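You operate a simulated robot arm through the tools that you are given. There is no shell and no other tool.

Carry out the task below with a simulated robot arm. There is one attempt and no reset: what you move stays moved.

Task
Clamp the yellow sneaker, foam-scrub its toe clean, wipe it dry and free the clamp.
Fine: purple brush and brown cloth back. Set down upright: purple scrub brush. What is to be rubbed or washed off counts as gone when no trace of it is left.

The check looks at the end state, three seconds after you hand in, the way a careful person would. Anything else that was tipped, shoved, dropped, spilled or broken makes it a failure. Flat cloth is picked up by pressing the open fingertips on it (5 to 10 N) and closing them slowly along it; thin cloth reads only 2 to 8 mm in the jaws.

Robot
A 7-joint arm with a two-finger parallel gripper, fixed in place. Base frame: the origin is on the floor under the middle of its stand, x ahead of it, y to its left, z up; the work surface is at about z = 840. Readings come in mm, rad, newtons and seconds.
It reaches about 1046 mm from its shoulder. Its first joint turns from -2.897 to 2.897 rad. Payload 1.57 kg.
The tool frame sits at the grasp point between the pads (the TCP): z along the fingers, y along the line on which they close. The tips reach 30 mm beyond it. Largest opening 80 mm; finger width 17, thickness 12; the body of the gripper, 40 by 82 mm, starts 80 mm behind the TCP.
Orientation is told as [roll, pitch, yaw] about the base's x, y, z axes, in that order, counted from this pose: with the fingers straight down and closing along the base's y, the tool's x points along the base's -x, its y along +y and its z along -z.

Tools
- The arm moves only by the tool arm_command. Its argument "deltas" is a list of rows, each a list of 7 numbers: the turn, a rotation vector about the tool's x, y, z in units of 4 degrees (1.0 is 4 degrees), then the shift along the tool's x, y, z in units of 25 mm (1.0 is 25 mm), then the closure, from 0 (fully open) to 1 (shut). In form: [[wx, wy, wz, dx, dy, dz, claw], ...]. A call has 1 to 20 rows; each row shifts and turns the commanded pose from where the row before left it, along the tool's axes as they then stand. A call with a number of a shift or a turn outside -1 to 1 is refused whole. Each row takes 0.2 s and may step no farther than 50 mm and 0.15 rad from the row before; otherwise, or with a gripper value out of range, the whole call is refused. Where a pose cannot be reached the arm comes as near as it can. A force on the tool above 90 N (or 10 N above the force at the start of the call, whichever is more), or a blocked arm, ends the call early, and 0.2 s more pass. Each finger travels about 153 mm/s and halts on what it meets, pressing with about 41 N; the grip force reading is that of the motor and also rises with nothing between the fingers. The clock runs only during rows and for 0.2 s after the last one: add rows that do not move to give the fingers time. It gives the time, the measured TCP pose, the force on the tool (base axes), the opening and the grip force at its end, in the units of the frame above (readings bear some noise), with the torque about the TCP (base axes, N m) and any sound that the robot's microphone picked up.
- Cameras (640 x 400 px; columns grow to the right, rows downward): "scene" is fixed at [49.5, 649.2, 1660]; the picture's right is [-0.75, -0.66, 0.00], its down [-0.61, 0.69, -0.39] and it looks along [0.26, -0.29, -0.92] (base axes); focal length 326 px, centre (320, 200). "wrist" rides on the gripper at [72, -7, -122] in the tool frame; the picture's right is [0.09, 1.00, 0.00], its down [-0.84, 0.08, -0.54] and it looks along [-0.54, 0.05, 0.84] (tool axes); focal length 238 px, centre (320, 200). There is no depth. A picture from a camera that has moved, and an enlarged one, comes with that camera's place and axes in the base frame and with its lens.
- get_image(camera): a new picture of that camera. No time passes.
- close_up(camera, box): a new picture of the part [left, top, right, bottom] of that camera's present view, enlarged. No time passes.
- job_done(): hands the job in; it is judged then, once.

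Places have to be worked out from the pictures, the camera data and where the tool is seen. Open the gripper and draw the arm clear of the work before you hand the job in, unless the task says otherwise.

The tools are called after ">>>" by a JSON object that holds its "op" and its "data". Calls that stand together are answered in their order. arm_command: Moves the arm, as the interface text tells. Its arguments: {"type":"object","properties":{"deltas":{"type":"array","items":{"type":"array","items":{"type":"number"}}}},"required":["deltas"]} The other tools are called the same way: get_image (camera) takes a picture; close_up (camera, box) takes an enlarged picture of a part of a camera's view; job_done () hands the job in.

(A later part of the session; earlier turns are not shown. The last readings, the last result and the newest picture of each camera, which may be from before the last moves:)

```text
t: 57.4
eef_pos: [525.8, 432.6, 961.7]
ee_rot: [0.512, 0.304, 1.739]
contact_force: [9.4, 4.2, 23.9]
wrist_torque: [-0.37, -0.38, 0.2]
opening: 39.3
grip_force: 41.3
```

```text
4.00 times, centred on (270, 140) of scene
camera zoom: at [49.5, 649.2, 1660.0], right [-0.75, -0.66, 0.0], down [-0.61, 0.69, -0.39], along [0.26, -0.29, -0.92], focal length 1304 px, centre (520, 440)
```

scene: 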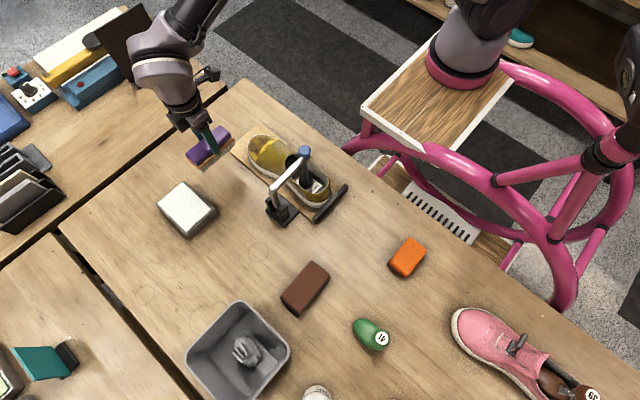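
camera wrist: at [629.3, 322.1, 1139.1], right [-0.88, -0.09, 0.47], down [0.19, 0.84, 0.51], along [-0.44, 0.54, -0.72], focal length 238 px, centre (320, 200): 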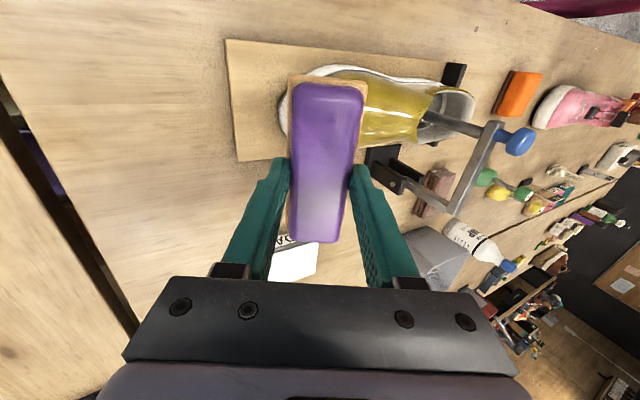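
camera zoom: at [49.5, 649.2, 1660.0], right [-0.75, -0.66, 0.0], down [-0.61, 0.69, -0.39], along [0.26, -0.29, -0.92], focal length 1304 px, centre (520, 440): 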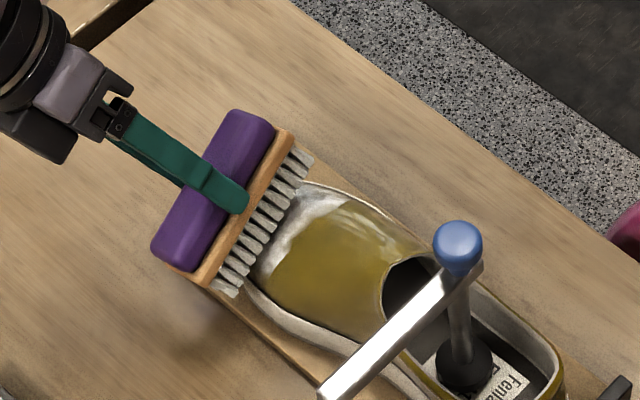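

Contact with about 26 N on the +y side. I scrub there with strokes both ways.

>>> {"op": "arm_command", "data": {"deltas": [[0, 0, 0, 0, 0.5, -0.03, 1], [0, 0, 0, 0, -0.5, 0, 1], [0, 0, 0, 0, -0.5, 0, 1], [0, 0, 0, 0, 0.5, 0, 1], [0, 0, 0, 0.4, 0, 0, 1], [0, 0, 0, -0.4, 0, 0, 1], [0, 0, 0, -0.4, 0, 0, 1], [0, 0, 0, 0.4, 0, 0, 1], [0, 0, 0, 0, 0.5, 0, 1], [0, 0, 0, 0, -0.5, 0, 1], [0, 0, 0, 0, -0.5, 0, 1], [0, 0, 0, 0, 0.5, 0, 1], [0, 0, 0, 0.4, 0, 0, 1], [0, 0, 0, -0.4, 0, 0, 1], [0, 0, 0, -0.4, 0, 0, 1], [0, 0, 0, 0.4, 0, 0, 1]]}}

>>> {"op": "close_up", "data": {"camera": "scene", "box": [200, 90, 340, 190]}}

```text
t: 60.8
eef_pos: [524.7, 432.8, 960.5]
ee_rot: [0.515, 0.305, 1.742]
contact_force: [10.0, 17.1, 18.0]
wrist_torque: [0.56, -0.54, 0.16]
opening: 39.0
grip_force: 41.1
```

```text
4.00 times, centred on (270, 140) of scene
camera zoom: at [49.5, 649.2, 1660.0], right [-0.75, -0.66, 0.0], down [-0.61, 0.69, -0.39], along [0.26, -0.29, -0.92], focal length 1304 px, centre (520, 440)
```

zoom: 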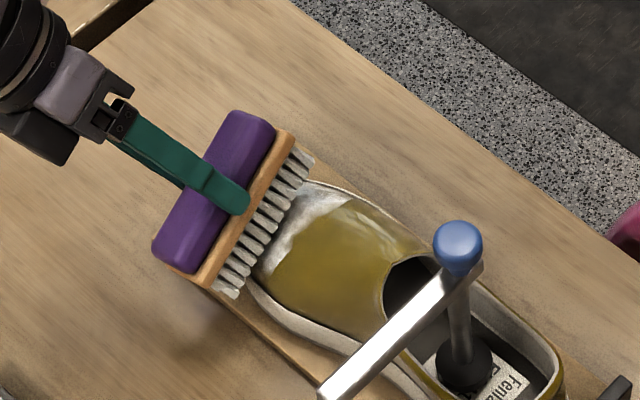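

Now I retreat, roll to the other side (-20°) and move to a standoff over the -y side of the toe.

>>> {"op": "arm_command", "data": {"deltas": [[0, 0, 0, 0, 0, -0.5, 1], [0, 0, 0, 0, 0, -1, 1], [0, 0, 0, 0, 0, -1, 1], [0, -1, 0, 0, 0, 0, 1], [0, -1, 0, 0, 0, 0, 1], [0, -1, 0, 0, 0, 0, 1], [0, -1, 0, 0, 0, 0, 1], [0, -1, 0, 0, 0, 0, 1], [0, -1, 0, 0, 0, 0, 1], [0, -1, 0, 0, 0, 0, 1], [0, -1, 0, 0, 0, 0, 1], [0, -1, 0, 0, 0, 0, 1], [0, -1, 0, 0, 0, 0, 1], [0, 0, 0, 0.904, 0, -0.268, 1], [0, 0, 0, 0.904, 0, -0.268, 1], [0, 0, 0, 0.904, 0, -0.268, 1], [0, 0, 0, 0.904, 0, -0.268, 1], [0, 0, 0, 0.904, 0, -0.268, 1]]}}

>>> {"op": "close_up", "data": {"camera": "scene", "box": [200, 90, 340, 190]}}

>>> {"op": "close_up", "data": {"camera": "scene", "box": [248, 126, 290, 166]}}

```text
t: 64.6
eef_pos: [549.5, 336.3, 1005.0]
ee_rot: [0.514, -0.308, 1.402]
contact_force: [0.3, -0.1, -0.4]
wrist_torque: [0.01, 0.02, 0.01]
opening: 38.9
grip_force: 41.0
```

```text
4.00 times, centred on (270, 140) of scene
camera zoom: at [49.5, 649.2, 1660.0], right [-0.75, -0.66, 0.0], down [-0.61, 0.69, -0.39], along [0.26, -0.29, -0.92], focal length 1304 px, centre (520, 440)
```

zoom: 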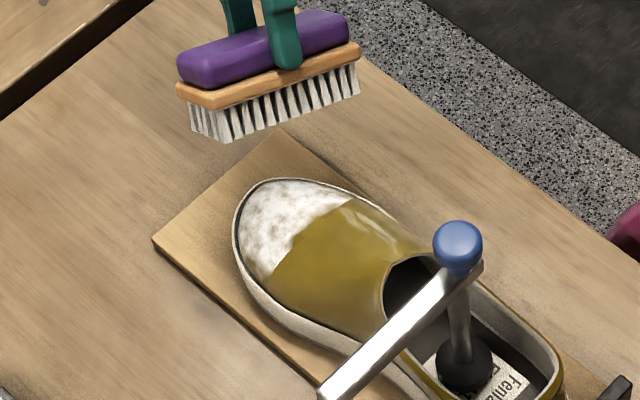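

```text
10.00 times, centred on (269, 146) of scene
camera zoom: at [49.5, 649.2, 1660.0], right [-0.75, -0.66, 0.0], down [-0.61, 0.69, -0.39], along [0.26, -0.29, -0.92], focal length 3261 px, centre (830, 740)
```

zoom: 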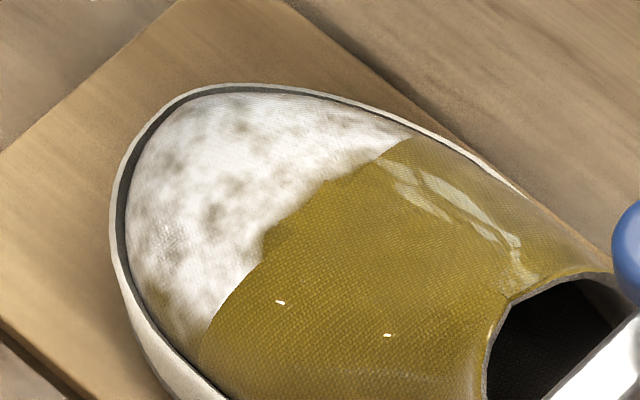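

Foam is spreading and the brown fades. I approach the -y side in checked steps.

>>> {"op": "arm_command", "data": {"deltas": [[0, 0, 0, 0, 0, 0.6, 1], [0, 0, 0, 0, 0, 0.6, 1], [0, 0, 0, 0, 0, 0.3, 1], [0, 0, 0, 0, 0, 0, 1]]}}

```text
t: 65.6
eef_pos: [533.3, 349.8, 974.4]
ee_rot: [0.517, -0.308, 1.402]
contact_force: [-0.6, -0.4, -0.4]
wrist_torque: [-0.03, -0.01, -0.01]
opening: 38.7
grip_force: 40.9
```

>>> {"op": "arm_command", "data": {"deltas": [[0, 0, 0, 0, 0, 0.2, 1], [0, 0, 0, 0, 0, 0, 1]]}}

```text
t: 66.2
eef_pos: [530.3, 350.9, 971.2]
ee_rot: [0.517, -0.306, 1.401]
contact_force: [-1.1, -0.5, -1.0]
wrist_torque: [-0.03, -0.01, -0.01]
opening: 38.8
grip_force: 40.7
```

No contact yet at z=971; another small step.

>>> {"op": "arm_command", "data": {"deltas": [[0, 0, 0, 0, 0, 0.16, 1], [0, 0, 0, 0, 0, 0, 1]]}}

```text
t: 66.8
eef_pos: [528.7, 351.6, 968.0]
ee_rot: [0.517, -0.306, 1.401]
contact_force: [0.0, -0.2, -0.8]
wrist_torque: [0.01, -0.03, -0.01]
opening: 39.2
grip_force: 41.8
```

>>> {"op": "arm_command", "data": {"deltas": [[0, 0, 0, 0, 0, 0.14, 1], [0, 0, 0, 0, 0, 0, 1]]}}

```text
t: 67.4
eef_pos: [527.2, 354.2, 965.4]
ee_rot: [0.516, -0.308, 1.401]
contact_force: [-0.6, -0.2, -1.1]
wrist_torque: [-0.01, -0.03, 0.01]
opening: 39.1
grip_force: 41.3
```

>>> {"op": "arm_command", "data": {"deltas": [[0, 0, 0, 0, 0, 0.12, 1], [0, 0, 0, 0, 0, 0, 1]]}}

```text
t: 68.0
eef_pos: [524.9, 354.0, 963.5]
ee_rot: [0.515, -0.307, 1.401]
contact_force: [-0.4, 0.0, 0.5]
wrist_torque: [-0.02, -0.02, 0.04]
opening: 39.1
grip_force: 41.4
```

Just about touching; 2.5 mm more should give light pressure.

>>> {"op": "arm_command", "data": {"deltas": [[0, 0, 0, 0, 0, 0.1, 1], [0, 0, 0, 0, 0, 0, 1]]}}

```text
t: 68.6
eef_pos: [525.6, 354.4, 961.3]
ee_rot: [0.514, -0.309, 1.4]
contact_force: [8.1, -12.7, 31.4]
wrist_torque: [0.37, -0.07, -0.15]
opening: 39.1
grip_force: 41.7
```

Contact with about 35 N; I ease off slightly and scrub the -y side.

>>> {"op": "arm_command", "data": {"deltas": [[0, 0, 0, 0, 0.5, -0.05, 1], [0, 0, 0, 0, -0.5, 0, 1], [0, 0, 0, 0, -0.5, 0, 1], [0, 0, 0, 0, 0.5, 0, 1], [0, 0, 0, 0.4, 0, 0, 1], [0, 0, 0, -0.4, 0, 0, 1], [0, 0, 0, -0.4, 0, 0, 1], [0, 0, 0, 0.4, 0, 0, 1], [0, 0, 0, 0, 0.5, 0, 1], [0, 0, 0, 0, -0.5, 0, 1], [0, 0, 0, 0, -0.5, 0, 1], [0, 0, 0, 0, 0.5, 0, 1], [0, 0, 0, 0.4, 0, 0, 1], [0, 0, 0, -0.4, 0, 0, 1], [0, 0, 0, -0.4, 0, 0, 1], [0, 0, 0, 0.4, 0, 0, 1]]}}

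>>> {"op": "close_up", "data": {"camera": "scene", "box": [200, 90, 340, 190]}}

```text
t: 72.0
eef_pos: [525.4, 354.8, 961.6]
ee_rot: [0.515, -0.309, 1.402]
contact_force: [3.3, 0.7, 4.2]
wrist_torque: [0.2, -0.13, -0.11]
opening: 38.9
grip_force: 41.1
```

```text
4.00 times, centred on (270, 140) of scene
camera zoom: at [49.5, 649.2, 1660.0], right [-0.75, -0.66, 0.0], down [-0.61, 0.69, -0.39], along [0.26, -0.29, -0.92], focal length 1304 px, centre (520, 440)
```

zoom: 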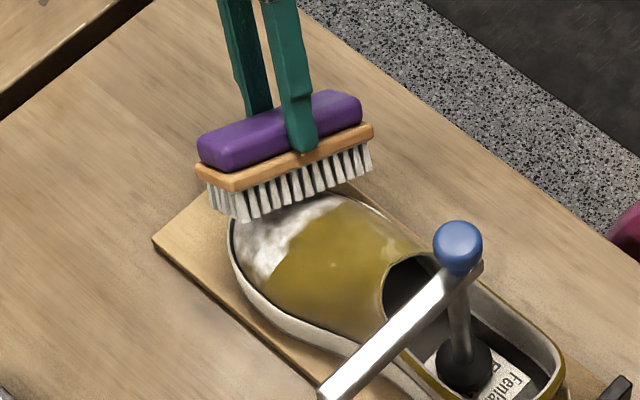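

Next I retreat, level the roll and pitch steeper (48°) to scrub the front edge of the toe.

>>> {"op": "arm_command", "data": {"deltas": [[0, 0, 0, 0, 0, -0.5, 1], [0, 0, 0, 0, 0, -1, 1], [0, 0, 0, 0, 0, -1, 1], [0, 1, 0, 0, 0, 0, 1], [0, 1, 0, 0, 0, 0, 1], [0, 1, 0, 0, 0, 0, 1], [0, 1, 0, 0, 0, 0, 1], [0, 1, 0, 0, 0, 0, 1], [-1, 0, 0, 0, 0, 0, 1], [-1, 0, 0, 0, 0, 0, 1], [-1, 0, 0, 0, 0, 0, 1], [-1, 0, 0, 0, 0, 0, 1], [-1, 0, 0, 0, 0, 0, 1], [0, 0, 0, -0.8, -0.774, -0.183, 1], [0, 0, 0, -0.8, -0.774, -0.183, 1], [0, 0, 0, -0.8, -0.774, -0.183, 1]]}}

>>> {"op": "close_up", "data": {"camera": "scene", "box": [248, 126, 290, 166]}}

>>> {"op": "close_up", "data": {"camera": "scene", "box": [200, 90, 340, 190]}}

```text
t: 75.4
eef_pos: [601.4, 392.9, 978.4]
ee_rot: [0.839, 0.0, 1.572]
contact_force: [-0.7, 0.3, -0.3]
wrist_torque: [0.01, 0.02, -0.06]
opening: 39.2
grip_force: 41.1
```

```text
10.00 times, centred on (269, 146) of scene
camera zoom: at [49.5, 649.2, 1660.0], right [-0.75, -0.66, 0.0], down [-0.61, 0.69, -0.39], along [0.26, -0.29, -0.92], focal length 3261 px, centre (830, 740)
```

zoom: 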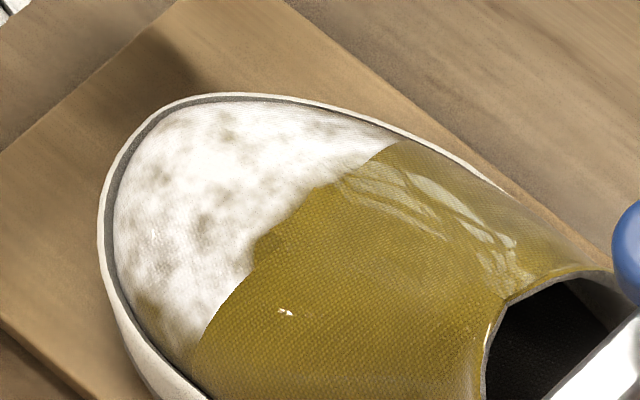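

```text
4.00 times, centred on (270, 140) of scene
camera zoom: at [49.5, 649.2, 1660.0], right [-0.75, -0.66, 0.0], down [-0.61, 0.69, -0.39], along [0.26, -0.29, -0.92], focal length 1304 px, centre (520, 440)
```

zoom: 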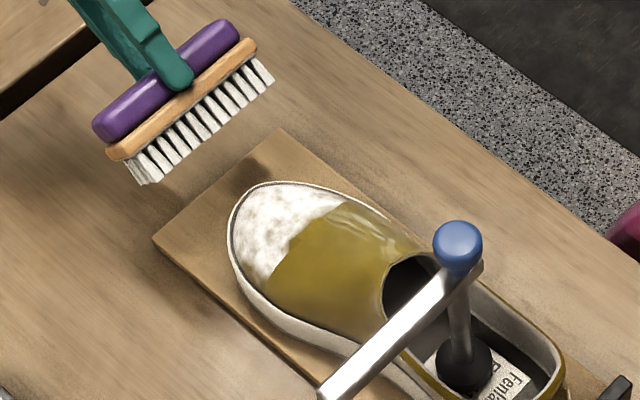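

The remaining brown is faint except at the +y lower corner near (487, 431). I first do the front edge: approaching in steps.

>>> {"op": "arm_command", "data": {"deltas": [[0, 0, 0, 0, 0, 0.6, 1], [0, 0, 0, 0, 0, 0.6, 1], [0, 0, 0, 0, 0, 0.2, 1], [0, 0, 0, 0, 0, 0, 1]]}}

```text
t: 76.4
eef_pos: [575.6, 394.7, 955.7]
ee_rot: [0.84, 0.0, 1.569]
contact_force: [0.2, -0.6, -0.7]
wrist_torque: [0.0, -0.01, -0.02]
opening: 38.8
grip_force: 40.7
```

>>> {"op": "arm_command", "data": {"deltas": [[0, 0, 0, 0, 0, 0.2, 1], [0, 0, 0, 0, 0, 0, 1]]}}

```text
t: 77.0
eef_pos: [572.5, 393.7, 951.6]
ee_rot: [0.842, 0.001, 1.569]
contact_force: [-0.4, -0.1, 0.1]
wrist_torque: [0.02, -0.05, -0.04]
opening: 38.9
grip_force: 40.5
```

>>> {"op": "arm_command", "data": {"deltas": [[0, 0, 0, 0, 0, 0.14, 1], [0, 0, 0, 0, 0, 0, 1]]}}

```text
t: 77.6
eef_pos: [570.6, 392.8, 949.7]
ee_rot: [0.839, -0.001, 1.569]
contact_force: [-0.6, 0.5, -0.9]
wrist_torque: [-0.02, -0.04, 0.0]
opening: 39.0
grip_force: 40.5
```

>>> {"op": "arm_command", "data": {"deltas": [[0, 0, 0, 0, 0, 0.14, 1], [0, 0, 0, 0, 0, 0, 1]]}}

>>> {"op": "close_up", "data": {"camera": "scene", "box": [200, 90, 340, 190]}}

```text
t: 78.2
eef_pos: [566.1, 394.0, 947.0]
ee_rot: [0.839, -0.001, 1.57]
contact_force: [0.1, 0.2, -1.1]
wrist_torque: [0.03, -0.01, 0.03]
opening: 38.9
grip_force: 41.6
```

```text
4.00 times, centred on (270, 140) of scene
camera zoom: at [49.5, 649.2, 1660.0], right [-0.75, -0.66, 0.0], down [-0.61, 0.69, -0.39], along [0.26, -0.29, -0.92], focal length 1304 px, centre (520, 440)
```

zoom: 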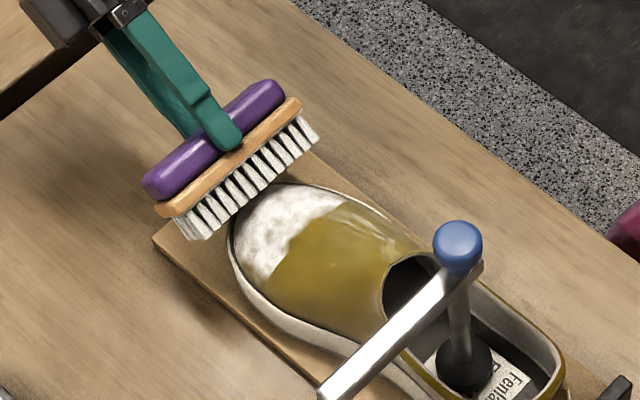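

Close now; further 3 mm steps.

>>> {"op": "arm_command", "data": {"deltas": [[0, 0, 0, 0, 0, 0.12, 1], [0, 0, 0, 0, 0, 0, 1]]}}

```text
t: 78.8
eef_pos: [563.8, 393.3, 945.4]
ee_rot: [0.84, 0.001, 1.572]
contact_force: [1.0, 0.8, 0.7]
wrist_torque: [0.01, 0.0, -0.03]
opening: 38.9
grip_force: 40.8
```

>>> {"op": "arm_command", "data": {"deltas": [[0, 0, 0, 0, 0, 0.1, 1], [0, 0, 0, 0, 0, 0, 1]]}}

```text
t: 79.4
eef_pos: [564.1, 393.8, 945.0]
ee_rot: [0.837, -0.001, 1.567]
contact_force: [18.0, 1.7, 20.3]
wrist_torque: [0.03, 0.32, -0.02]
opening: 39.0
grip_force: 40.8
```

Contact with about 27 N on the front; I scrub here, mainly across (base y) where it is safest, plus short up/down strokes.

>>> {"op": "arm_command", "data": {"deltas": [[0, 0, 0, 0.5, 0, -0.02, 1], [0, 0, 0, -0.5, 0, 0, 1], [0, 0, 0, -0.5, 0, 0, 1], [0, 0, 0, 0.5, 0, 0, 1], [0, 0, 0, 0, 0.4, 0, 1], [0, 0, 0, 0, -0.4, 0, 1], [0, 0, 0, 0, 0.4, 0, 1], [0, 0, 0, 0, -0.4, 0, 1], [0, 0, 0, 0.5, 0, 0, 1], [0, 0, 0, -0.5, 0, 0, 1], [0, 0, 0, -0.5, 0, 0, 1], [0, 0, 0, 0.5, 0, 0, 1], [0, 0, 0, 0, 0.4, 0, 1], [0, 0, 0, 0, -0.4, 0, 1], [0, 0, 0, 0, 0.4, 0, 1], [0, 0, 0, 0, -0.4, 0, 1]]}}

>>> {"op": "arm_command", "data": {"deltas": [[0, 0, 0, 0, 0, -0.5, 1], [0, 0, 0, 0, 0, -1, 1], [0, 0, 0, 0, 0, -0.5, 1]]}}

>>> {"op": "close_up", "data": {"camera": "scene", "box": [248, 126, 290, 166]}}

```text
t: 82.8
eef_pos: [563.0, 393.6, 947.2]
ee_rot: [0.842, -0.002, 1.569]
contact_force: [19.1, -2.0, 41.0]
wrist_torque: [-0.05, 1.27, 0.09]
opening: 39.1
grip_force: 41.4
```

```text
t: 83.6
eef_pos: [599.5, 393.3, 976.2]
ee_rot: [0.84, 0.002, 1.57]
contact_force: [0.1, 0.1, -0.6]
wrist_torque: [-0.02, -0.04, 0.01]
opening: 39.2
grip_force: 40.4
```

```text
10.00 times, centred on (269, 146) of scene
camera zoom: at [49.5, 649.2, 1660.0], right [-0.75, -0.66, 0.0], down [-0.61, 0.69, -0.39], along [0.26, -0.29, -0.92], focal length 3261 px, centre (830, 740)
```

zoom: 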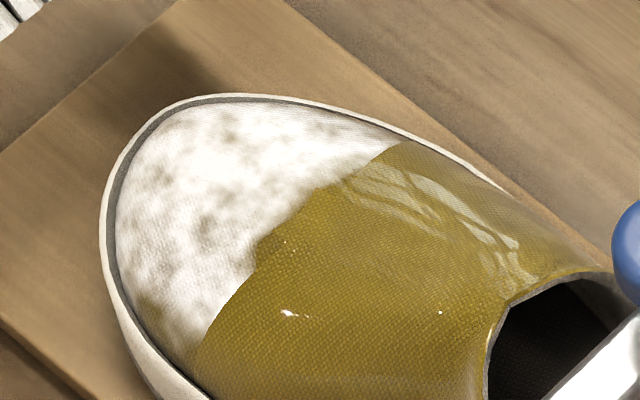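

The front is done; the +y lower corner still shows brown. I set pitch 28° and roll 44° for that corner, moving over to the +y side first.

>>> {"op": "arm_command", "data": {"deltas": [[0, 0, 0, -1, 0, 0, 1], [0, 0, 0, -1, 0, 0, 1], [0, 0, 0, -1, 0, 0, 1], [0, 0, 0, -1, 0, 0, 1], [1, 0, 0, 0, 0, 0, 1], [1, 0, 0, 0, 0, 0, 1], [1, 0, 0, 0, 0, 0, 1], [1, 0, 0, 0, 0, 0, 1], [1, 0, 0, 0, 0, 0, 1], [0, 1, 0, 0, 0, 0, 1], [0, 1, 0, 0, 0, 0, 1], [0, 1, 0, 0, 0, 0, 1], [0, 1, 0, 0, 0, 0, 1], [0, 1, 0, 0, 0, 0, 1], [0, 1, 0, 0, 0, 0, 1], [0, 1, 0, 0, 0, 0, 1], [0, 1, 0, 0, 0, 0, 1], [0, 1, 0, 0, 0, 0, 1], [0, 1, 0, 0, 0, 0, 1], [0, 1, 0, 0, 0, 0, 1]]}}

>>> {"op": "arm_command", "data": {"deltas": [[0, 0, 0, -0.333, 0.74, 0.287, 1], [0, 0, 0, -0.333, 0.74, 0.287, 1], [0, 0, 0, -0.333, 0.74, 0.287, 1], [0, 0, 0, 0, 0, 0, 1]]}}

>>> {"op": "close_up", "data": {"camera": "scene", "box": [200, 90, 340, 190]}}

>>> {"op": "get_image", "data": {"camera": "wrist"}}

```text
t: 87.8
eef_pos: [587.6, 500.5, 974.8]
ee_rot: [0.523, 0.34, 1.766]
contact_force: [0.0, -0.2, -0.7]
wrist_torque: [0.06, 0.02, -0.01]
opening: 39.1
grip_force: 40.9
out of reach, approached as far as the arm can: row 15, 16, 17, 18, 19, 20
```

```text
t: 88.8
eef_pos: [523.6, 515.4, 976.3]
ee_rot: [0.521, 0.341, 1.766]
contact_force: [0.3, 0.0, 0.1]
wrist_torque: [-0.01, 0.0, 0.01]
opening: 38.9
grip_force: 41.3
```

```text
4.00 times, centred on (270, 140) of scene
camera zoom: at [49.5, 649.2, 1660.0], right [-0.75, -0.66, 0.0], down [-0.61, 0.69, -0.39], along [0.26, -0.29, -0.92], focal length 1304 px, centre (520, 440)
```

zoom: 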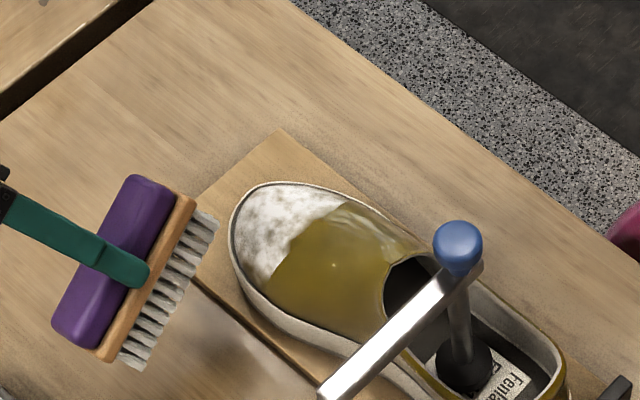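

```text
taken
camera wrist: at [594.7, 494.0, 1096.1], right [-0.86, -0.09, 0.5], down [0.01, 0.98, 0.2], along [-0.51, 0.18, -0.84], focal length 238 px, centre (320, 200)
```

wrist: 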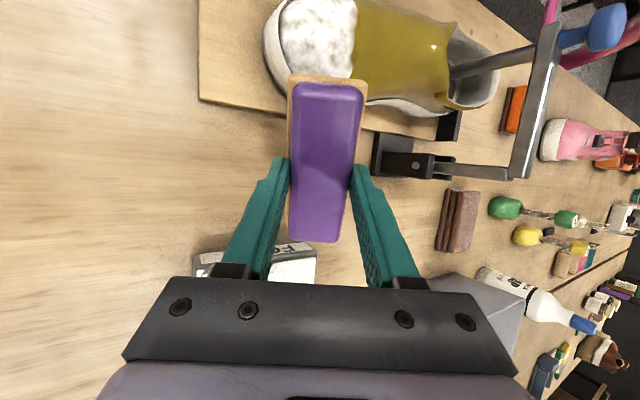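

The roll stops near 22° (reach limit). From here the wrist camera sees the toe well, so I zoom in to see what remains.

>>> {"op": "close_up", "data": {"camera": "wrist", "box": [250, 0, 390, 90]}}

>>> {"op": "close_up", "data": {"camera": "scene", "box": [250, 128, 280, 164]}}

```text
4.44 times, centred on (320, 45) of wrist
camera zoom: at [594.7, 494.0, 1096.1], right [-0.86, -0.09, 0.5], down [0.01, 0.98, 0.2], along [-0.51, 0.18, -0.84], focal length 1059 px, centre (320, 889)
```

zoom: 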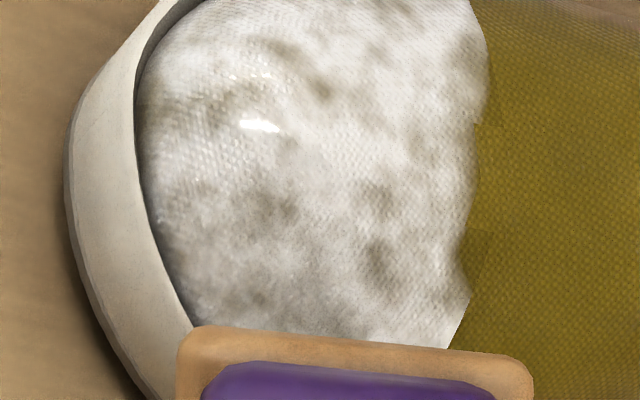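

```text
11.11 times, centred on (265, 146) of scene
camera zoom: at [49.5, 649.2, 1660.0], right [-0.75, -0.66, 0.0], down [-0.61, 0.69, -0.39], along [0.26, -0.29, -0.92], focal length 3623 px, centre (931, 800)
```

zoom: 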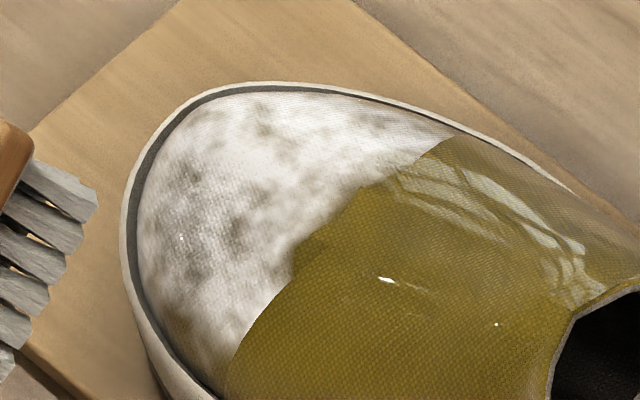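

The blotches may be just thin foam over the clean olive canvas, but I cannot be sure. I scrub the +y side again at the present 22° roll and compare afterwards.

>>> {"op": "arm_command", "data": {"deltas": [[0, 0, 0, 0.895, -0.113, 0.37, 1], [0, 0, 0, 0.895, -0.113, 0.37, 1], [0, 0, 0, 0.895, -0.113, 0.37, 1], [0, 0, 0, 0, 0, 0.2, 1], [0, 0, 0, 0, 0, 0, 1]]}}

```text
t: 90.0
eef_pos: [528.0, 439.7, 968.3]
ee_rot: [0.522, 0.34, 1.767]
contact_force: [-0.1, 0.0, -1.7]
wrist_torque: [0.0, -0.02, 0.03]
opening: 38.9
grip_force: 41.1
```

>>> {"op": "arm_command", "data": {"deltas": [[0, 0, 0, 0, 0, 0.2, 1], [0, 0, 0, 0, 0, 0, 1]]}}

```text
t: 90.6
eef_pos: [526.6, 437.1, 964.1]
ee_rot: [0.522, 0.34, 1.766]
contact_force: [0.7, 0.8, -1.0]
wrist_torque: [0.02, -0.01, 0.03]
opening: 38.9
grip_force: 40.8
```

>>> {"op": "arm_command", "data": {"deltas": [[0, 0, 0, 0, 0, 0.14, 1], [0, 0, 0, 0, 0, 0, 1]]}}

```text
t: 91.2
eef_pos: [526.2, 436.5, 960.4]
ee_rot: [0.523, 0.34, 1.767]
contact_force: [0.8, -0.1, -0.8]
wrist_torque: [0.01, 0.0, -0.01]
opening: 39.0
grip_force: 41.0
```

>>> {"op": "arm_command", "data": {"deltas": [[0, 0, 0, 0, 0, 0.1, 1], [0, 0, 0, 0, 0, 0, 1]]}}

```text
t: 91.8
eef_pos: [523.3, 437.4, 959.9]
ee_rot: [0.518, 0.339, 1.764]
contact_force: [8.8, 8.4, 19.1]
wrist_torque: [0.07, -0.37, 0.12]
opening: 38.7
grip_force: 41.4
```

Contact with ~23 N; a full series of strokes here.

>>> {"op": "arm_command", "data": {"deltas": [[0, 0, 0, 0, 0.5, 0, 1], [0, 0, 0, 0, -0.5, 0, 1], [0, 0, 0, 0, -0.5, 0, 1], [0, 0, 0, 0, 0.5, 0, 1], [0, 0, 0, 0, 0.5, 0, 1], [0, 0, 0, 0, -0.5, 0, 1], [0, 0, 0, 0, -0.5, 0, 1], [0, 0, 0, 0, 0.5, 0, 1], [0, 0, 0, -0.5, 0, 0, 1], [0, 0, 0, 0.5, 0, 0, 1], [0, 0, 0, 0.5, 0, 0, 1], [0, 0, 0, -0.5, 0, 0, 1], [0, 0, 0, -0.5, 0, 0, 1], [0, 0, 0, 0.5, 0, 0, 1], [0, 0, 0, 0, 0.5, 0, 1], [0, 0, 0, 0, -0.5, 0, 1], [0, 0, 0, 0, -0.5, 0, 1], [0, 0, 0, 0, 0.5, 0, 1]]}}

>>> {"op": "arm_command", "data": {"deltas": [[0, 0, 0, 0, 0, -0.8, 1], [0, 0, 0, -1, 0, -0.5, 1], [0, 0, 0, -1, 0, 0, 1], [0, 0, 0, -0.7, 0, 0, 1]]}}

>>> {"op": "close_up", "data": {"camera": "wrist", "box": [250, 0, 390, 90]}}

>>> {"op": "close_up", "data": {"camera": "scene", "box": [250, 128, 280, 164]}}

```text
t: 95.6
eef_pos: [525.3, 435.3, 959.3]
ee_rot: [0.521, 0.339, 1.767]
contact_force: [4.7, 2.5, 2.8]
wrist_torque: [0.02, -0.29, 0.16]
opening: 39.0
grip_force: 40.8
```

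```text
t: 96.6
eef_pos: [526.6, 511.6, 962.4]
ee_rot: [0.521, 0.34, 1.767]
contact_force: [-0.2, -0.2, -0.9]
wrist_torque: [0.07, -0.03, -0.03]
opening: 39.2
grip_force: 41.1
```

```text
4.44 times, centred on (320, 45) of wrist
camera zoom: at [597.7, 490.2, 1083.3], right [-0.86, -0.09, 0.5], down [0.01, 0.98, 0.2], along [-0.51, 0.18, -0.84], focal length 1059 px, centre (320, 889)
```

zoom: 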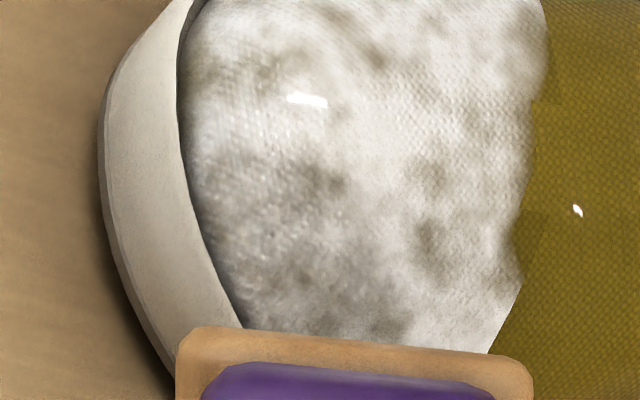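

```text
11.11 times, centred on (265, 146) of scene
camera zoom: at [49.5, 649.2, 1660.0], right [-0.75, -0.66, 0.0], down [-0.61, 0.69, -0.39], along [0.26, -0.29, -0.92], focal length 3623 px, centre (931, 800)
```

zoom: 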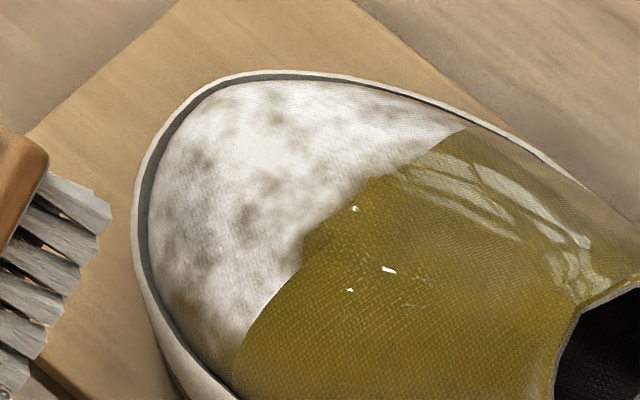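

The blotch pattern is unchanged by more scrubbing, so it looks like foam texture over clean canvas. I level the brush, raise it and carry it back toward its original place.

>>> {"op": "arm_command", "data": {"deltas": [[0, -1, 0, 0, 0, 0, 1], [0, -1, 0, 0, 0, 0, 1], [0, -1, 0, 0, 0, 0, 1], [0, -1, 0, 0, 0, 0, 1], [0, -1, 0, 0, 0, 0, 1], [0, -0.55, 0, 0, 0, 0, 1], [1, 0, 0, 0, 0, 0, 1], [1, 0, 0, 0, 0, 0, 1], [1, 0, 0, 0, 0, 0, 1], [1, 0, 0, 0, 0, 0, 1], [1, 0, 0, 0, 0, 0, 1], [1, 0, 0, 0, 0, 0, 1], [1, 0, 0, 0, 0, 0, 1], [0, 0, 0, 0, 0, -1, 1], [0, 0, 0, 0, 0, -1, 1], [0, 0, 0, 0, 0, 0, 1]]}}

>>> {"op": "get_image", "data": {"camera": "wrist"}}

```text
t: 100.0
eef_pos: [525.8, 509.5, 1012.8]
ee_rot: [0.0, 0.0, 1.577]
contact_force: [-0.8, -0.7, -1.0]
wrist_torque: [0.02, -0.02, 0.02]
opening: 39.0
grip_force: 40.9
```

```text
taken
camera wrist: at [533.3, 437.7, 1135.0], right [-1.0, -0.1, 0.0], down [-0.08, 0.84, 0.54], along [-0.05, 0.54, -0.84], focal length 238 px, centre (320, 200)
```

wrist: 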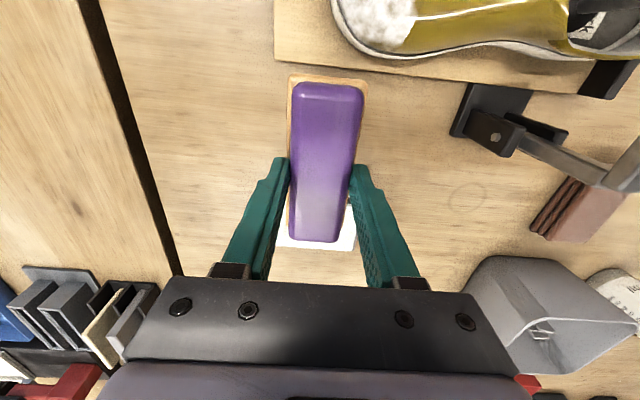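

Level again. I move back over the brush's original spot (661, 569).

>>> {"op": "arm_command", "data": {"deltas": [[0, 0, 0.09, -0.397, -0.902, 0, 1], [0, 0, 0, -0.397, -0.902, 0.1, 1], [0, 0, 0, -0.397, -0.902, 0.3, 1], [0, 0, 0, -0.397, -0.902, 0.5, 1], [0, 0, 0, -0.397, -0.902, 0.5, 1], [0, 0, 0, -0.397, -0.902, 0.5, 1], [0, 0, 0, 0, 0, 0.5, 1], [0, 0, 0, 0, 0, 0, 1]]}}

>>> {"op": "close_up", "data": {"camera": "scene", "box": [140, 125, 210, 185]}}

>>> {"op": "get_image", "data": {"camera": "wrist"}}

```text
t: 101.8
eef_pos: [660.5, 570.7, 952.0]
ee_rot: [0.0, 0.001, 1.572]
contact_force: [0.6, 0.3, -1.1]
wrist_torque: [-0.01, 0.01, 0.01]
opening: 39.1
grip_force: 41.0
```

```text
6.67 times, centred on (175, 155) of scene
camera zoom: at [49.5, 649.2, 1660.0], right [-0.75, -0.66, 0.0], down [-0.61, 0.69, -0.39], along [0.26, -0.29, -0.92], focal length 2174 px, centre (1287, 500)
```

zoom: 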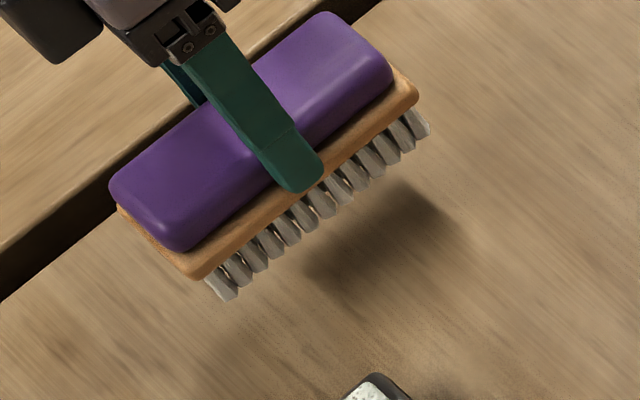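

```text
taken
camera wrist: at [667.1, 498.8, 1073.4], right [-1.0, -0.09, 0.0], down [-0.08, 0.84, 0.54], along [-0.05, 0.54, -0.84], focal length 238 px, centre (320, 200)
```

wrist: 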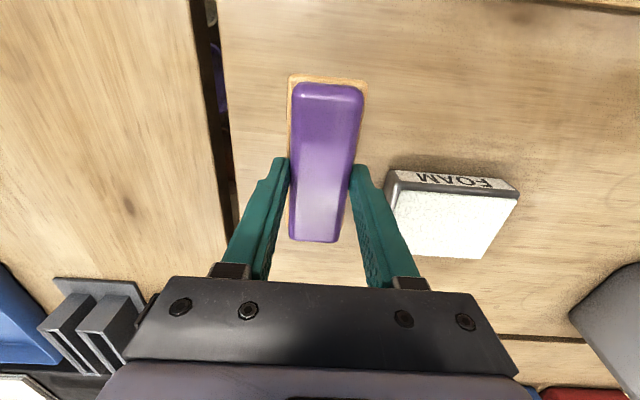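

Held level. I lower it to just above the table, then feel for contact.

>>> {"op": "arm_command", "data": {"deltas": [[0, 0, 0, 0.08, 0, 0.8, 1], [0, 0, 0, 0, 0, 0.6, 1], [0, 0, 0, 0, 0, 0.25, 1], [0, 0, 0, 0, 0, 0, 1]]}}

>>> {"op": "arm_command", "data": {"deltas": [[0, 0, 0, 0, 0, 0.08, 1], [0, 0, 0, 0, 0, 0, 1]]}}

```text
t: 102.8
eef_pos: [661.2, 568.9, 910.8]
ee_rot: [-0.001, 0.0, 1.57]
contact_force: [0.0, 0.1, -0.7]
wrist_torque: [-0.02, -0.04, 0.0]
opening: 38.9
grip_force: 40.9
```

```text
t: 103.4
eef_pos: [661.5, 568.3, 909.4]
ee_rot: [0.001, 0.001, 1.572]
contact_force: [-0.4, -0.3, -1.5]
wrist_torque: [-0.03, 0.01, -0.02]
opening: 39.1
grip_force: 41.2
```

>>> {"op": "arm_command", "data": {"deltas": [[0, 0, 0, 0, 0, 0.08, 1], [0, 0, 0, 0, 0, 0, 1]]}}

```text
t: 104.0
eef_pos: [662.5, 569.0, 907.4]
ee_rot: [0.001, 0.001, 1.572]
contact_force: [-0.6, 0.1, -1.4]
wrist_torque: [0.0, -0.03, 0.01]
opening: 39.2
grip_force: 40.5
```

>>> {"op": "arm_command", "data": {"deltas": [[0, 0, 0, 0, 0, 0.05, 1], [0, 0, 0, 0, 0, 0, 1]]}}

```text
t: 104.6
eef_pos: [661.5, 568.6, 907.3]
ee_rot: [0.0, 0.0, 1.57]
contact_force: [0.9, 0.9, 0.3]
wrist_torque: [0.0, 0.04, 0.0]
opening: 39.0
grip_force: 41.2
```

The bristles just touch the table (force went from -1.4 to +0.3). One tiny step more and I open slowly, then rise.

>>> {"op": "arm_command", "data": {"deltas": [[0, 0, 0, 0, 0, 0.02, 1], [0, 0, 0, 0, 0, 0, 0.9], [0, 0, 0, 0, 0, 0, 0.5], [0, 0, 0, 0, 0, 0, 0.3], [0, 0, 0, 0, 0, 0, 0], [0, 0, 0, 0, 0, 0, 0]]}}

>>> {"op": "close_up", "data": {"camera": "scene", "box": [140, 125, 210, 185]}}

```text
t: 106.0
eef_pos: [661.7, 568.7, 906.1]
ee_rot: [0.001, 0.0, 1.569]
contact_force: [0.4, 0.7, 0.0]
wrist_torque: [0.01, 0.02, 0.03]
opening: 80.1
grip_force: 0.1
```

```text
6.67 times, centred on (175, 155) of scene
camera zoom: at [49.5, 649.2, 1660.0], right [-0.75, -0.66, 0.0], down [-0.61, 0.69, -0.39], along [0.26, -0.29, -0.92], focal length 2174 px, centre (1287, 500)
```

zoom: 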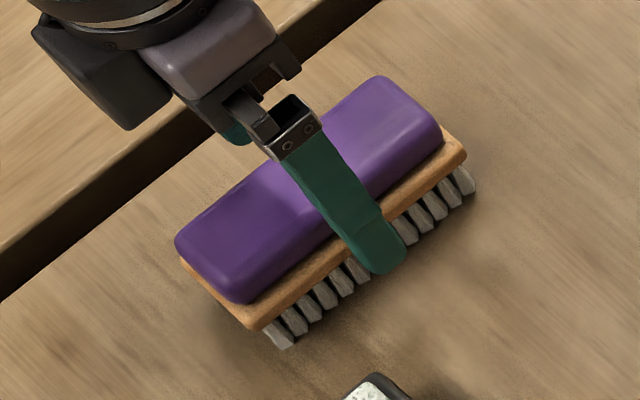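

The brush stands upright at its original place. I rise and go look at the toe from above before fetching the cloth.

>>> {"op": "arm_command", "data": {"deltas": [[0, 0, 0, 0, 0, -0.6, 0], [0, 0, 0, 0, 0, -1, 0], [0, 0, 0, 0, 0, -1, 0], [0, 0, 0, 0, 0, -1, 0], [0, 0, 0, 0, 0, -1, 0], [0, 0, 0, 0.85, 0.93, 0, 0], [0, 0, 0, 0.85, 0.93, 0, 0], [0, 0, 0, 0.85, 0.93, 0, 0], [0, 0, 0, 0.85, 0.93, 0, 0], [0, 0, 0, 0.85, 0.93, 0, 0], [0, 0, 0, 0.85, 0.93, 0, 0], [0, 0, 0, 0.85, 0.93, 0, 0]]}}

>>> {"op": "close_up", "data": {"camera": "wrist", "box": [240, 30, 400, 180]}}

>>> {"op": "get_image", "data": {"camera": "scene"}}

```text
t: 108.6
eef_pos: [499.2, 418.4, 1021.5]
ee_rot: [0.001, 0.0, 1.57]
contact_force: [0.6, -0.3, 0.2]
wrist_torque: [-0.01, 0.04, -0.01]
opening: 80.1
grip_force: 0.1
```

```text
2.67 times, centred on (320, 105) of wrist
camera zoom: at [505.9, 345.0, 1143.1], right [-1.0, -0.09, 0.0], down [-0.08, 0.84, 0.54], along [-0.05, 0.54, -0.84], focal length 636 px, centre (320, 453)
```

zoom: 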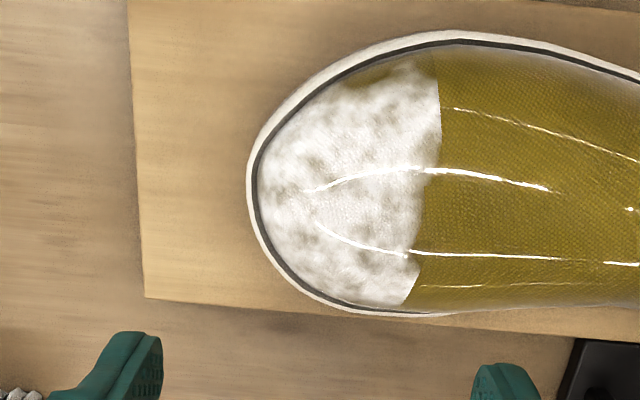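

```text
taken
```

scene: 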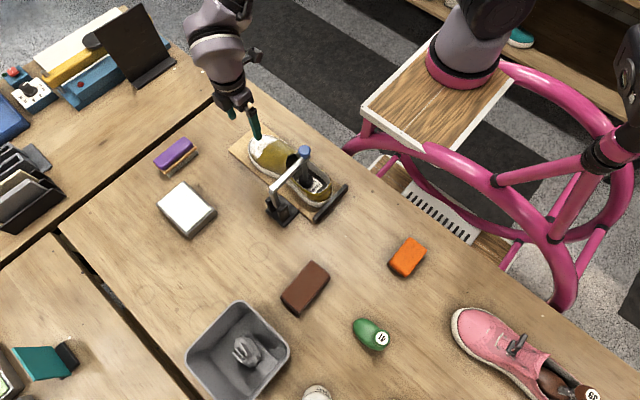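

Foam covers the toe with no bright-yellow stain area visible at the edges. I now travel high over the clamp to the brown cloth at about (146, 588).

>>> {"op": "arm_command", "data": {"deltas": [[0, 0, 0, 0, 0, -1, 0], [0, 0, 0, 0, 0, -1, 0], [0, 0, 0, 0, 0, -1, 0], [0, 0, 0, 0, 0, -0.5, 0], [0, 0, 0, -0.453, 0.939, 0, 0], [0, 0, 0, -0.453, 0.939, 0, 0], [0, 0, 0, -0.453, 0.939, 0, 0], [0, 0, 0, -0.453, 0.939, 0, 0], [0, 0, 0, -0.453, 0.939, 0, 0], [0, 0, 0, -0.453, 0.939, 0, 0], [0, 0, 0, -0.453, 0.939, 0, 0], [0, 0, 0, -0.453, 0.939, 0, 0], [0, 0, 0, -0.453, 0.939, 0, 0], [0, 0, 0, -0.453, 0.939, 0, 0], [0, 0, 0, -0.453, 0.939, 0, 0], [0, 0, 0, -0.453, 0.939, 0, 0], [0, 0, 0, -0.453, 0.939, 0, 0], [0, 0, 0, -0.453, 0.939, 0, 0], [0, 0, 0, -0.453, 0.939, 0, 0]]}}

>>> {"op": "arm_command", "data": {"deltas": [[0, 0, 0, 0, 0, 1, 0], [0, 0, 0, 0, 0, 1, 0], [0, 0, 0, 0, 0, 1, 0], [0, 0, 0, 0, 0, 1, 0], [0, 0, 0, 0, 0, 0.5, 0]]}}

>>> {"op": "get_image", "data": {"camera": "wrist"}}

>>> {"op": "close_up", "data": {"camera": "scene", "box": [260, 240, 350, 330]}}

```text
t: 112.6
eef_pos: [147.5, 590.0, 1109.0]
ee_rot: [0.001, 0.001, 1.569]
contact_force: [0.8, -0.3, 0.0]
wrist_torque: [0.03, 0.03, -0.03]
opening: 80.0
grip_force: 0.0
```

```text
t: 113.8
eef_pos: [146.3, 587.8, 995.0]
ee_rot: [0.0, 0.0, 1.572]
contact_force: [0.4, 0.0, 0.2]
wrist_torque: [0.0, 0.03, 0.0]
opening: 79.8
grip_force: 0.0
```

```text
taken
camera wrist: at [153.0, 515.7, 1116.6], right [-1.0, -0.09, 0.0], down [-0.08, 0.84, 0.54], along [-0.05, 0.54, -0.84], focal length 238 px, centre (320, 200)
```

wrist: 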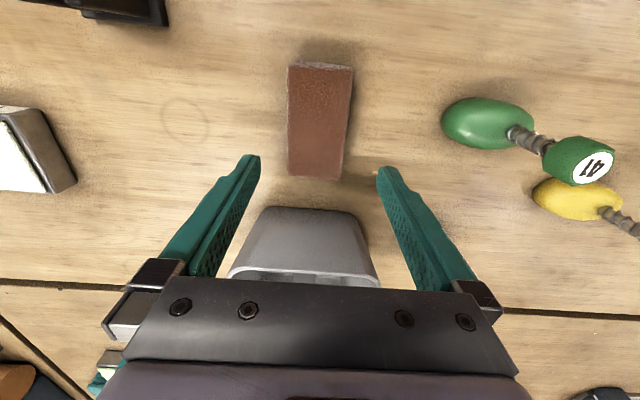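

```text
4.44 times, centred on (305, 285) of scene
camera zoom: at [49.5, 649.2, 1660.0], right [-0.75, -0.66, 0.0], down [-0.61, 0.69, -0.39], along [0.26, -0.29, -0.92], focal length 1449 px, centre (387, -178)
```

zoom: 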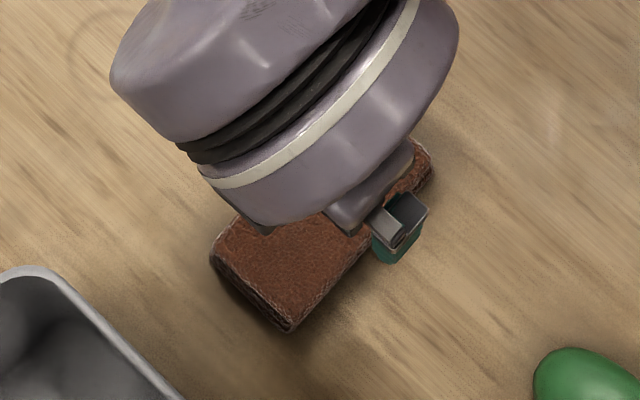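

I zoom on the cloth to get its edges and thickness.

>>> {"op": "close_up", "data": {"camera": "wrist", "box": [250, 40, 390, 200]}}

```text
2.50 times, centred on (320, 120) of wrist
camera zoom: at [153.0, 515.7, 1116.6], right [-1.0, -0.09, 0.0], down [-0.08, 0.84, 0.54], along [-0.05, 0.54, -0.84], focal length 596 px, centre (320, 400)
```

zoom: 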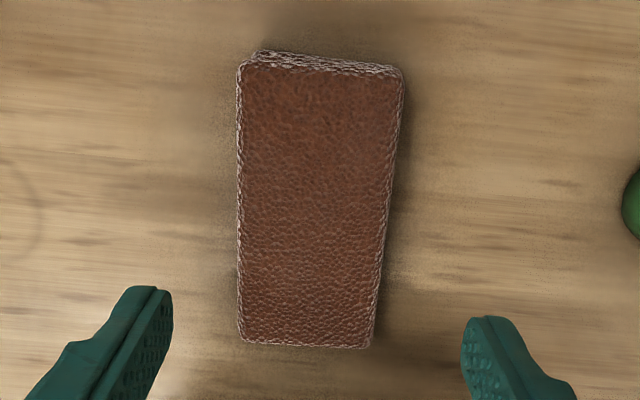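

The cloth stack spans about x 120–180, y 532–645, top z≈868. I centre at x=150, match its 1.3° turn and descend so the tips reach about z=852.

>>> {"op": "arm_command", "data": {"deltas": [[0, 0, -0.33, 0, -0.15, 1, 0], [0, 0, 0, 0, 0, 1, 0], [0, 0, 0, 0, 0, 1, 0], [0, 0, 0, 0, 0, 0.5, 0], [0, 0, 0, 0, 0, 0, 0]]}}

>>> {"op": "close_up", "data": {"camera": "wrist", "box": [230, 40, 410, 230]}}

>>> {"op": "close_up", "data": {"camera": "scene", "box": [260, 240, 350, 330]}}

```text
t: 115.0
eef_pos: [150.4, 588.3, 907.1]
ee_rot: [0.001, 0.0, 1.595]
contact_force: [-0.1, 0.5, 0.2]
wrist_torque: [0.0, 0.0, -0.01]
opening: 79.9
grip_force: 0.0
```

```text
2.11 times, centred on (320, 135) of wrist
camera zoom: at [158.4, 516.0, 1029.3], right [-0.99, -0.12, 0.0], down [-0.1, 0.83, 0.54], along [-0.06, 0.54, -0.84], focal length 502 px, centre (320, 337)
```

zoom: 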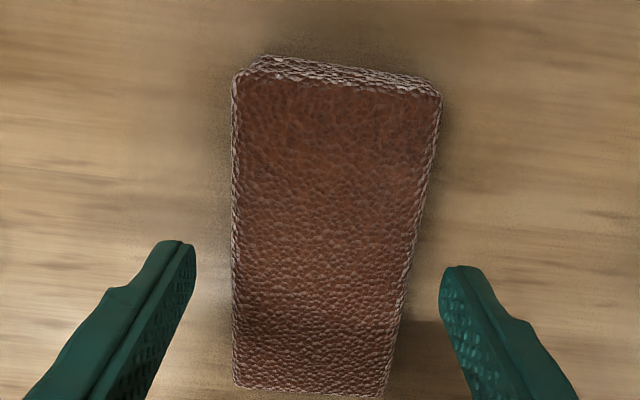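

```text
4.44 times, centred on (305, 285) of scene
camera zoom: at [49.5, 649.2, 1660.0], right [-0.75, -0.66, 0.0], down [-0.61, 0.69, -0.39], along [0.26, -0.29, -0.92], focal length 1449 px, centre (387, -178)
```

zoom: 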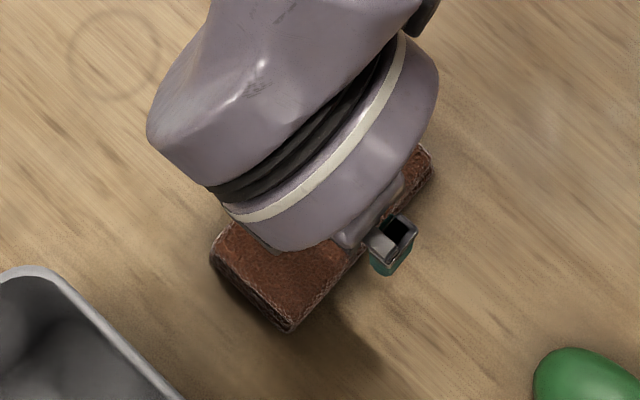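

The cloth is ~3 mm nearer the -x finger, so I shift 2.5 mm and go down to TCP z=882.

>>> {"op": "arm_command", "data": {"deltas": [[0, 0, 0, 0, 0.1, 0, 0], [0, 0, 0, 0, 0, 0.5, 0], [0, 0, 0, 0, 0, 0.5, 0], [0, 0, 0, 0, 0, 0, 0]]}}

>>> {"op": "close_up", "data": {"camera": "wrist", "box": [230, 40, 410, 230]}}

```text
t: 116.0
eef_pos: [147.6, 588.7, 883.4]
ee_rot: [0.001, 0.001, 1.594]
contact_force: [-0.1, 0.3, 0.4]
wrist_torque: [0.0, 0.0, -0.02]
opening: 80.1
grip_force: 0.1
```

```text
2.11 times, centred on (320, 135) of wrist
camera zoom: at [155.5, 516.7, 1004.7], right [-0.99, -0.12, 0.0], down [-0.1, 0.83, 0.54], along [-0.06, 0.54, -0.84], focal length 502 px, centre (320, 337)
```

zoom: 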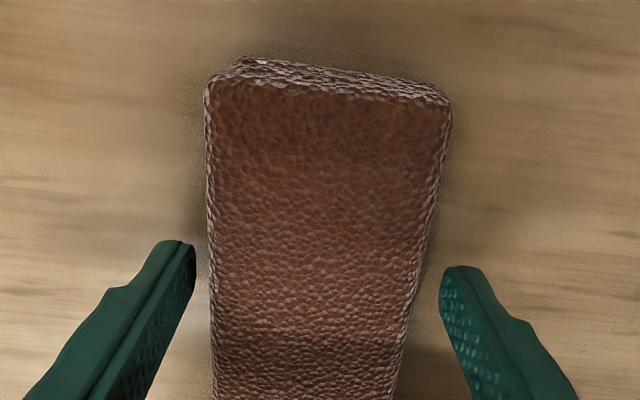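

Centred now. I close slowly on the stack.

>>> {"op": "arm_command", "data": {"deltas": [[0, 0, 0, 0, 0, 0, 0.1], [0, 0, 0, 0, 0, 0, 0.2], [0, 0, 0, 0, 0, 0, 0.3], [0, 0, 0, 0, 0, 0, 0.5], [0, 0, 0, 0, 0, 0, 1], [0, 0, 0, 0, 0, 0, 1]]}}

>>> {"op": "close_up", "data": {"camera": "wrist", "box": [230, 40, 410, 230]}}

```text
t: 117.4
eef_pos: [148.4, 589.2, 882.7]
ee_rot: [0.0, 0.0, 1.593]
contact_force: [-0.6, -0.4, 0.4]
wrist_torque: [0.01, -0.02, 0.02]
opening: 60.9
grip_force: 41.3
```

```text
2.11 times, centred on (320, 135) of wrist
camera zoom: at [155.4, 516.8, 1004.8], right [-0.99, -0.12, 0.0], down [-0.1, 0.83, 0.54], along [-0.06, 0.54, -0.84], focal length 502 px, centre (320, 337)
```

zoom: 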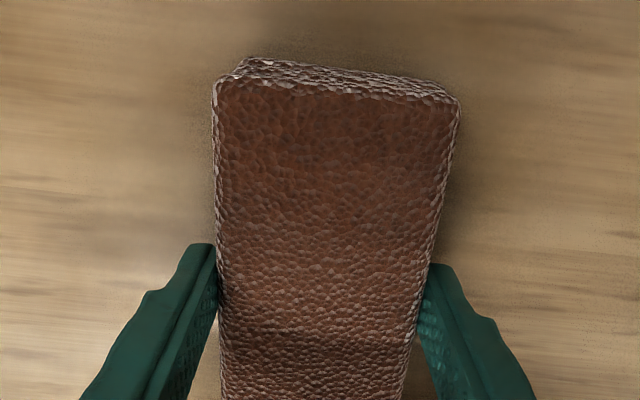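

The cloth stack is held at 60.9 mm with 41 N. I lift it, go along +x clear of the clamp, and then over to the toe.

>>> {"op": "arm_command", "data": {"deltas": [[0, 0, 0, 0, 0, -0.5, 1], [0, 0, 0, 0, 0, -1, 1], [0, 0, 0.33, 0, 0, -1, 1], [0, 0, 0, 0, 0, -1, 1], [0, 0, 0, 0, 0, -1, 1], [0, 0, 0, 0, 0, -0.5, 1], [0, 0, 0, 0, 0, 0, 1]]}}

>>> {"op": "get_image", "data": {"camera": "wrist"}}

>>> {"op": "close_up", "data": {"camera": "scene", "box": [240, 210, 370, 330]}}

```text
t: 119.0
eef_pos: [147.1, 589.6, 1009.9]
ee_rot: [0.0, -0.002, 1.57]
contact_force: [0.6, 1.0, -0.3]
wrist_torque: [0.02, 0.01, -0.01]
opening: 61.1
grip_force: 40.9
```

```text
taken
camera wrist: at [153.5, 516.4, 1132.0], right [-1.0, -0.09, 0.0], down [-0.08, 0.84, 0.54], along [-0.05, 0.54, -0.84], focal length 238 px, centre (320, 200)
```

wrist: 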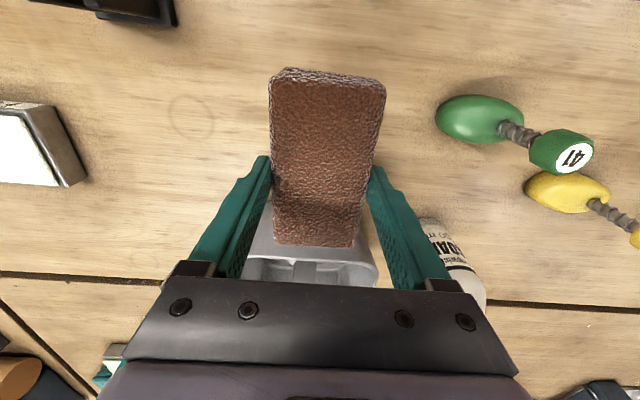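

```text
3.33 times, centred on (305, 270) of scene
camera zoom: at [49.5, 649.2, 1660.0], right [-0.75, -0.66, 0.0], down [-0.61, 0.69, -0.39], along [0.26, -0.29, -0.92], focal length 1087 px, centre (370, -33)
```

zoom: 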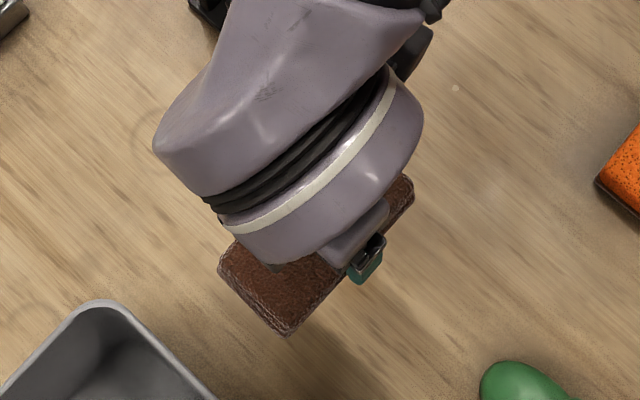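

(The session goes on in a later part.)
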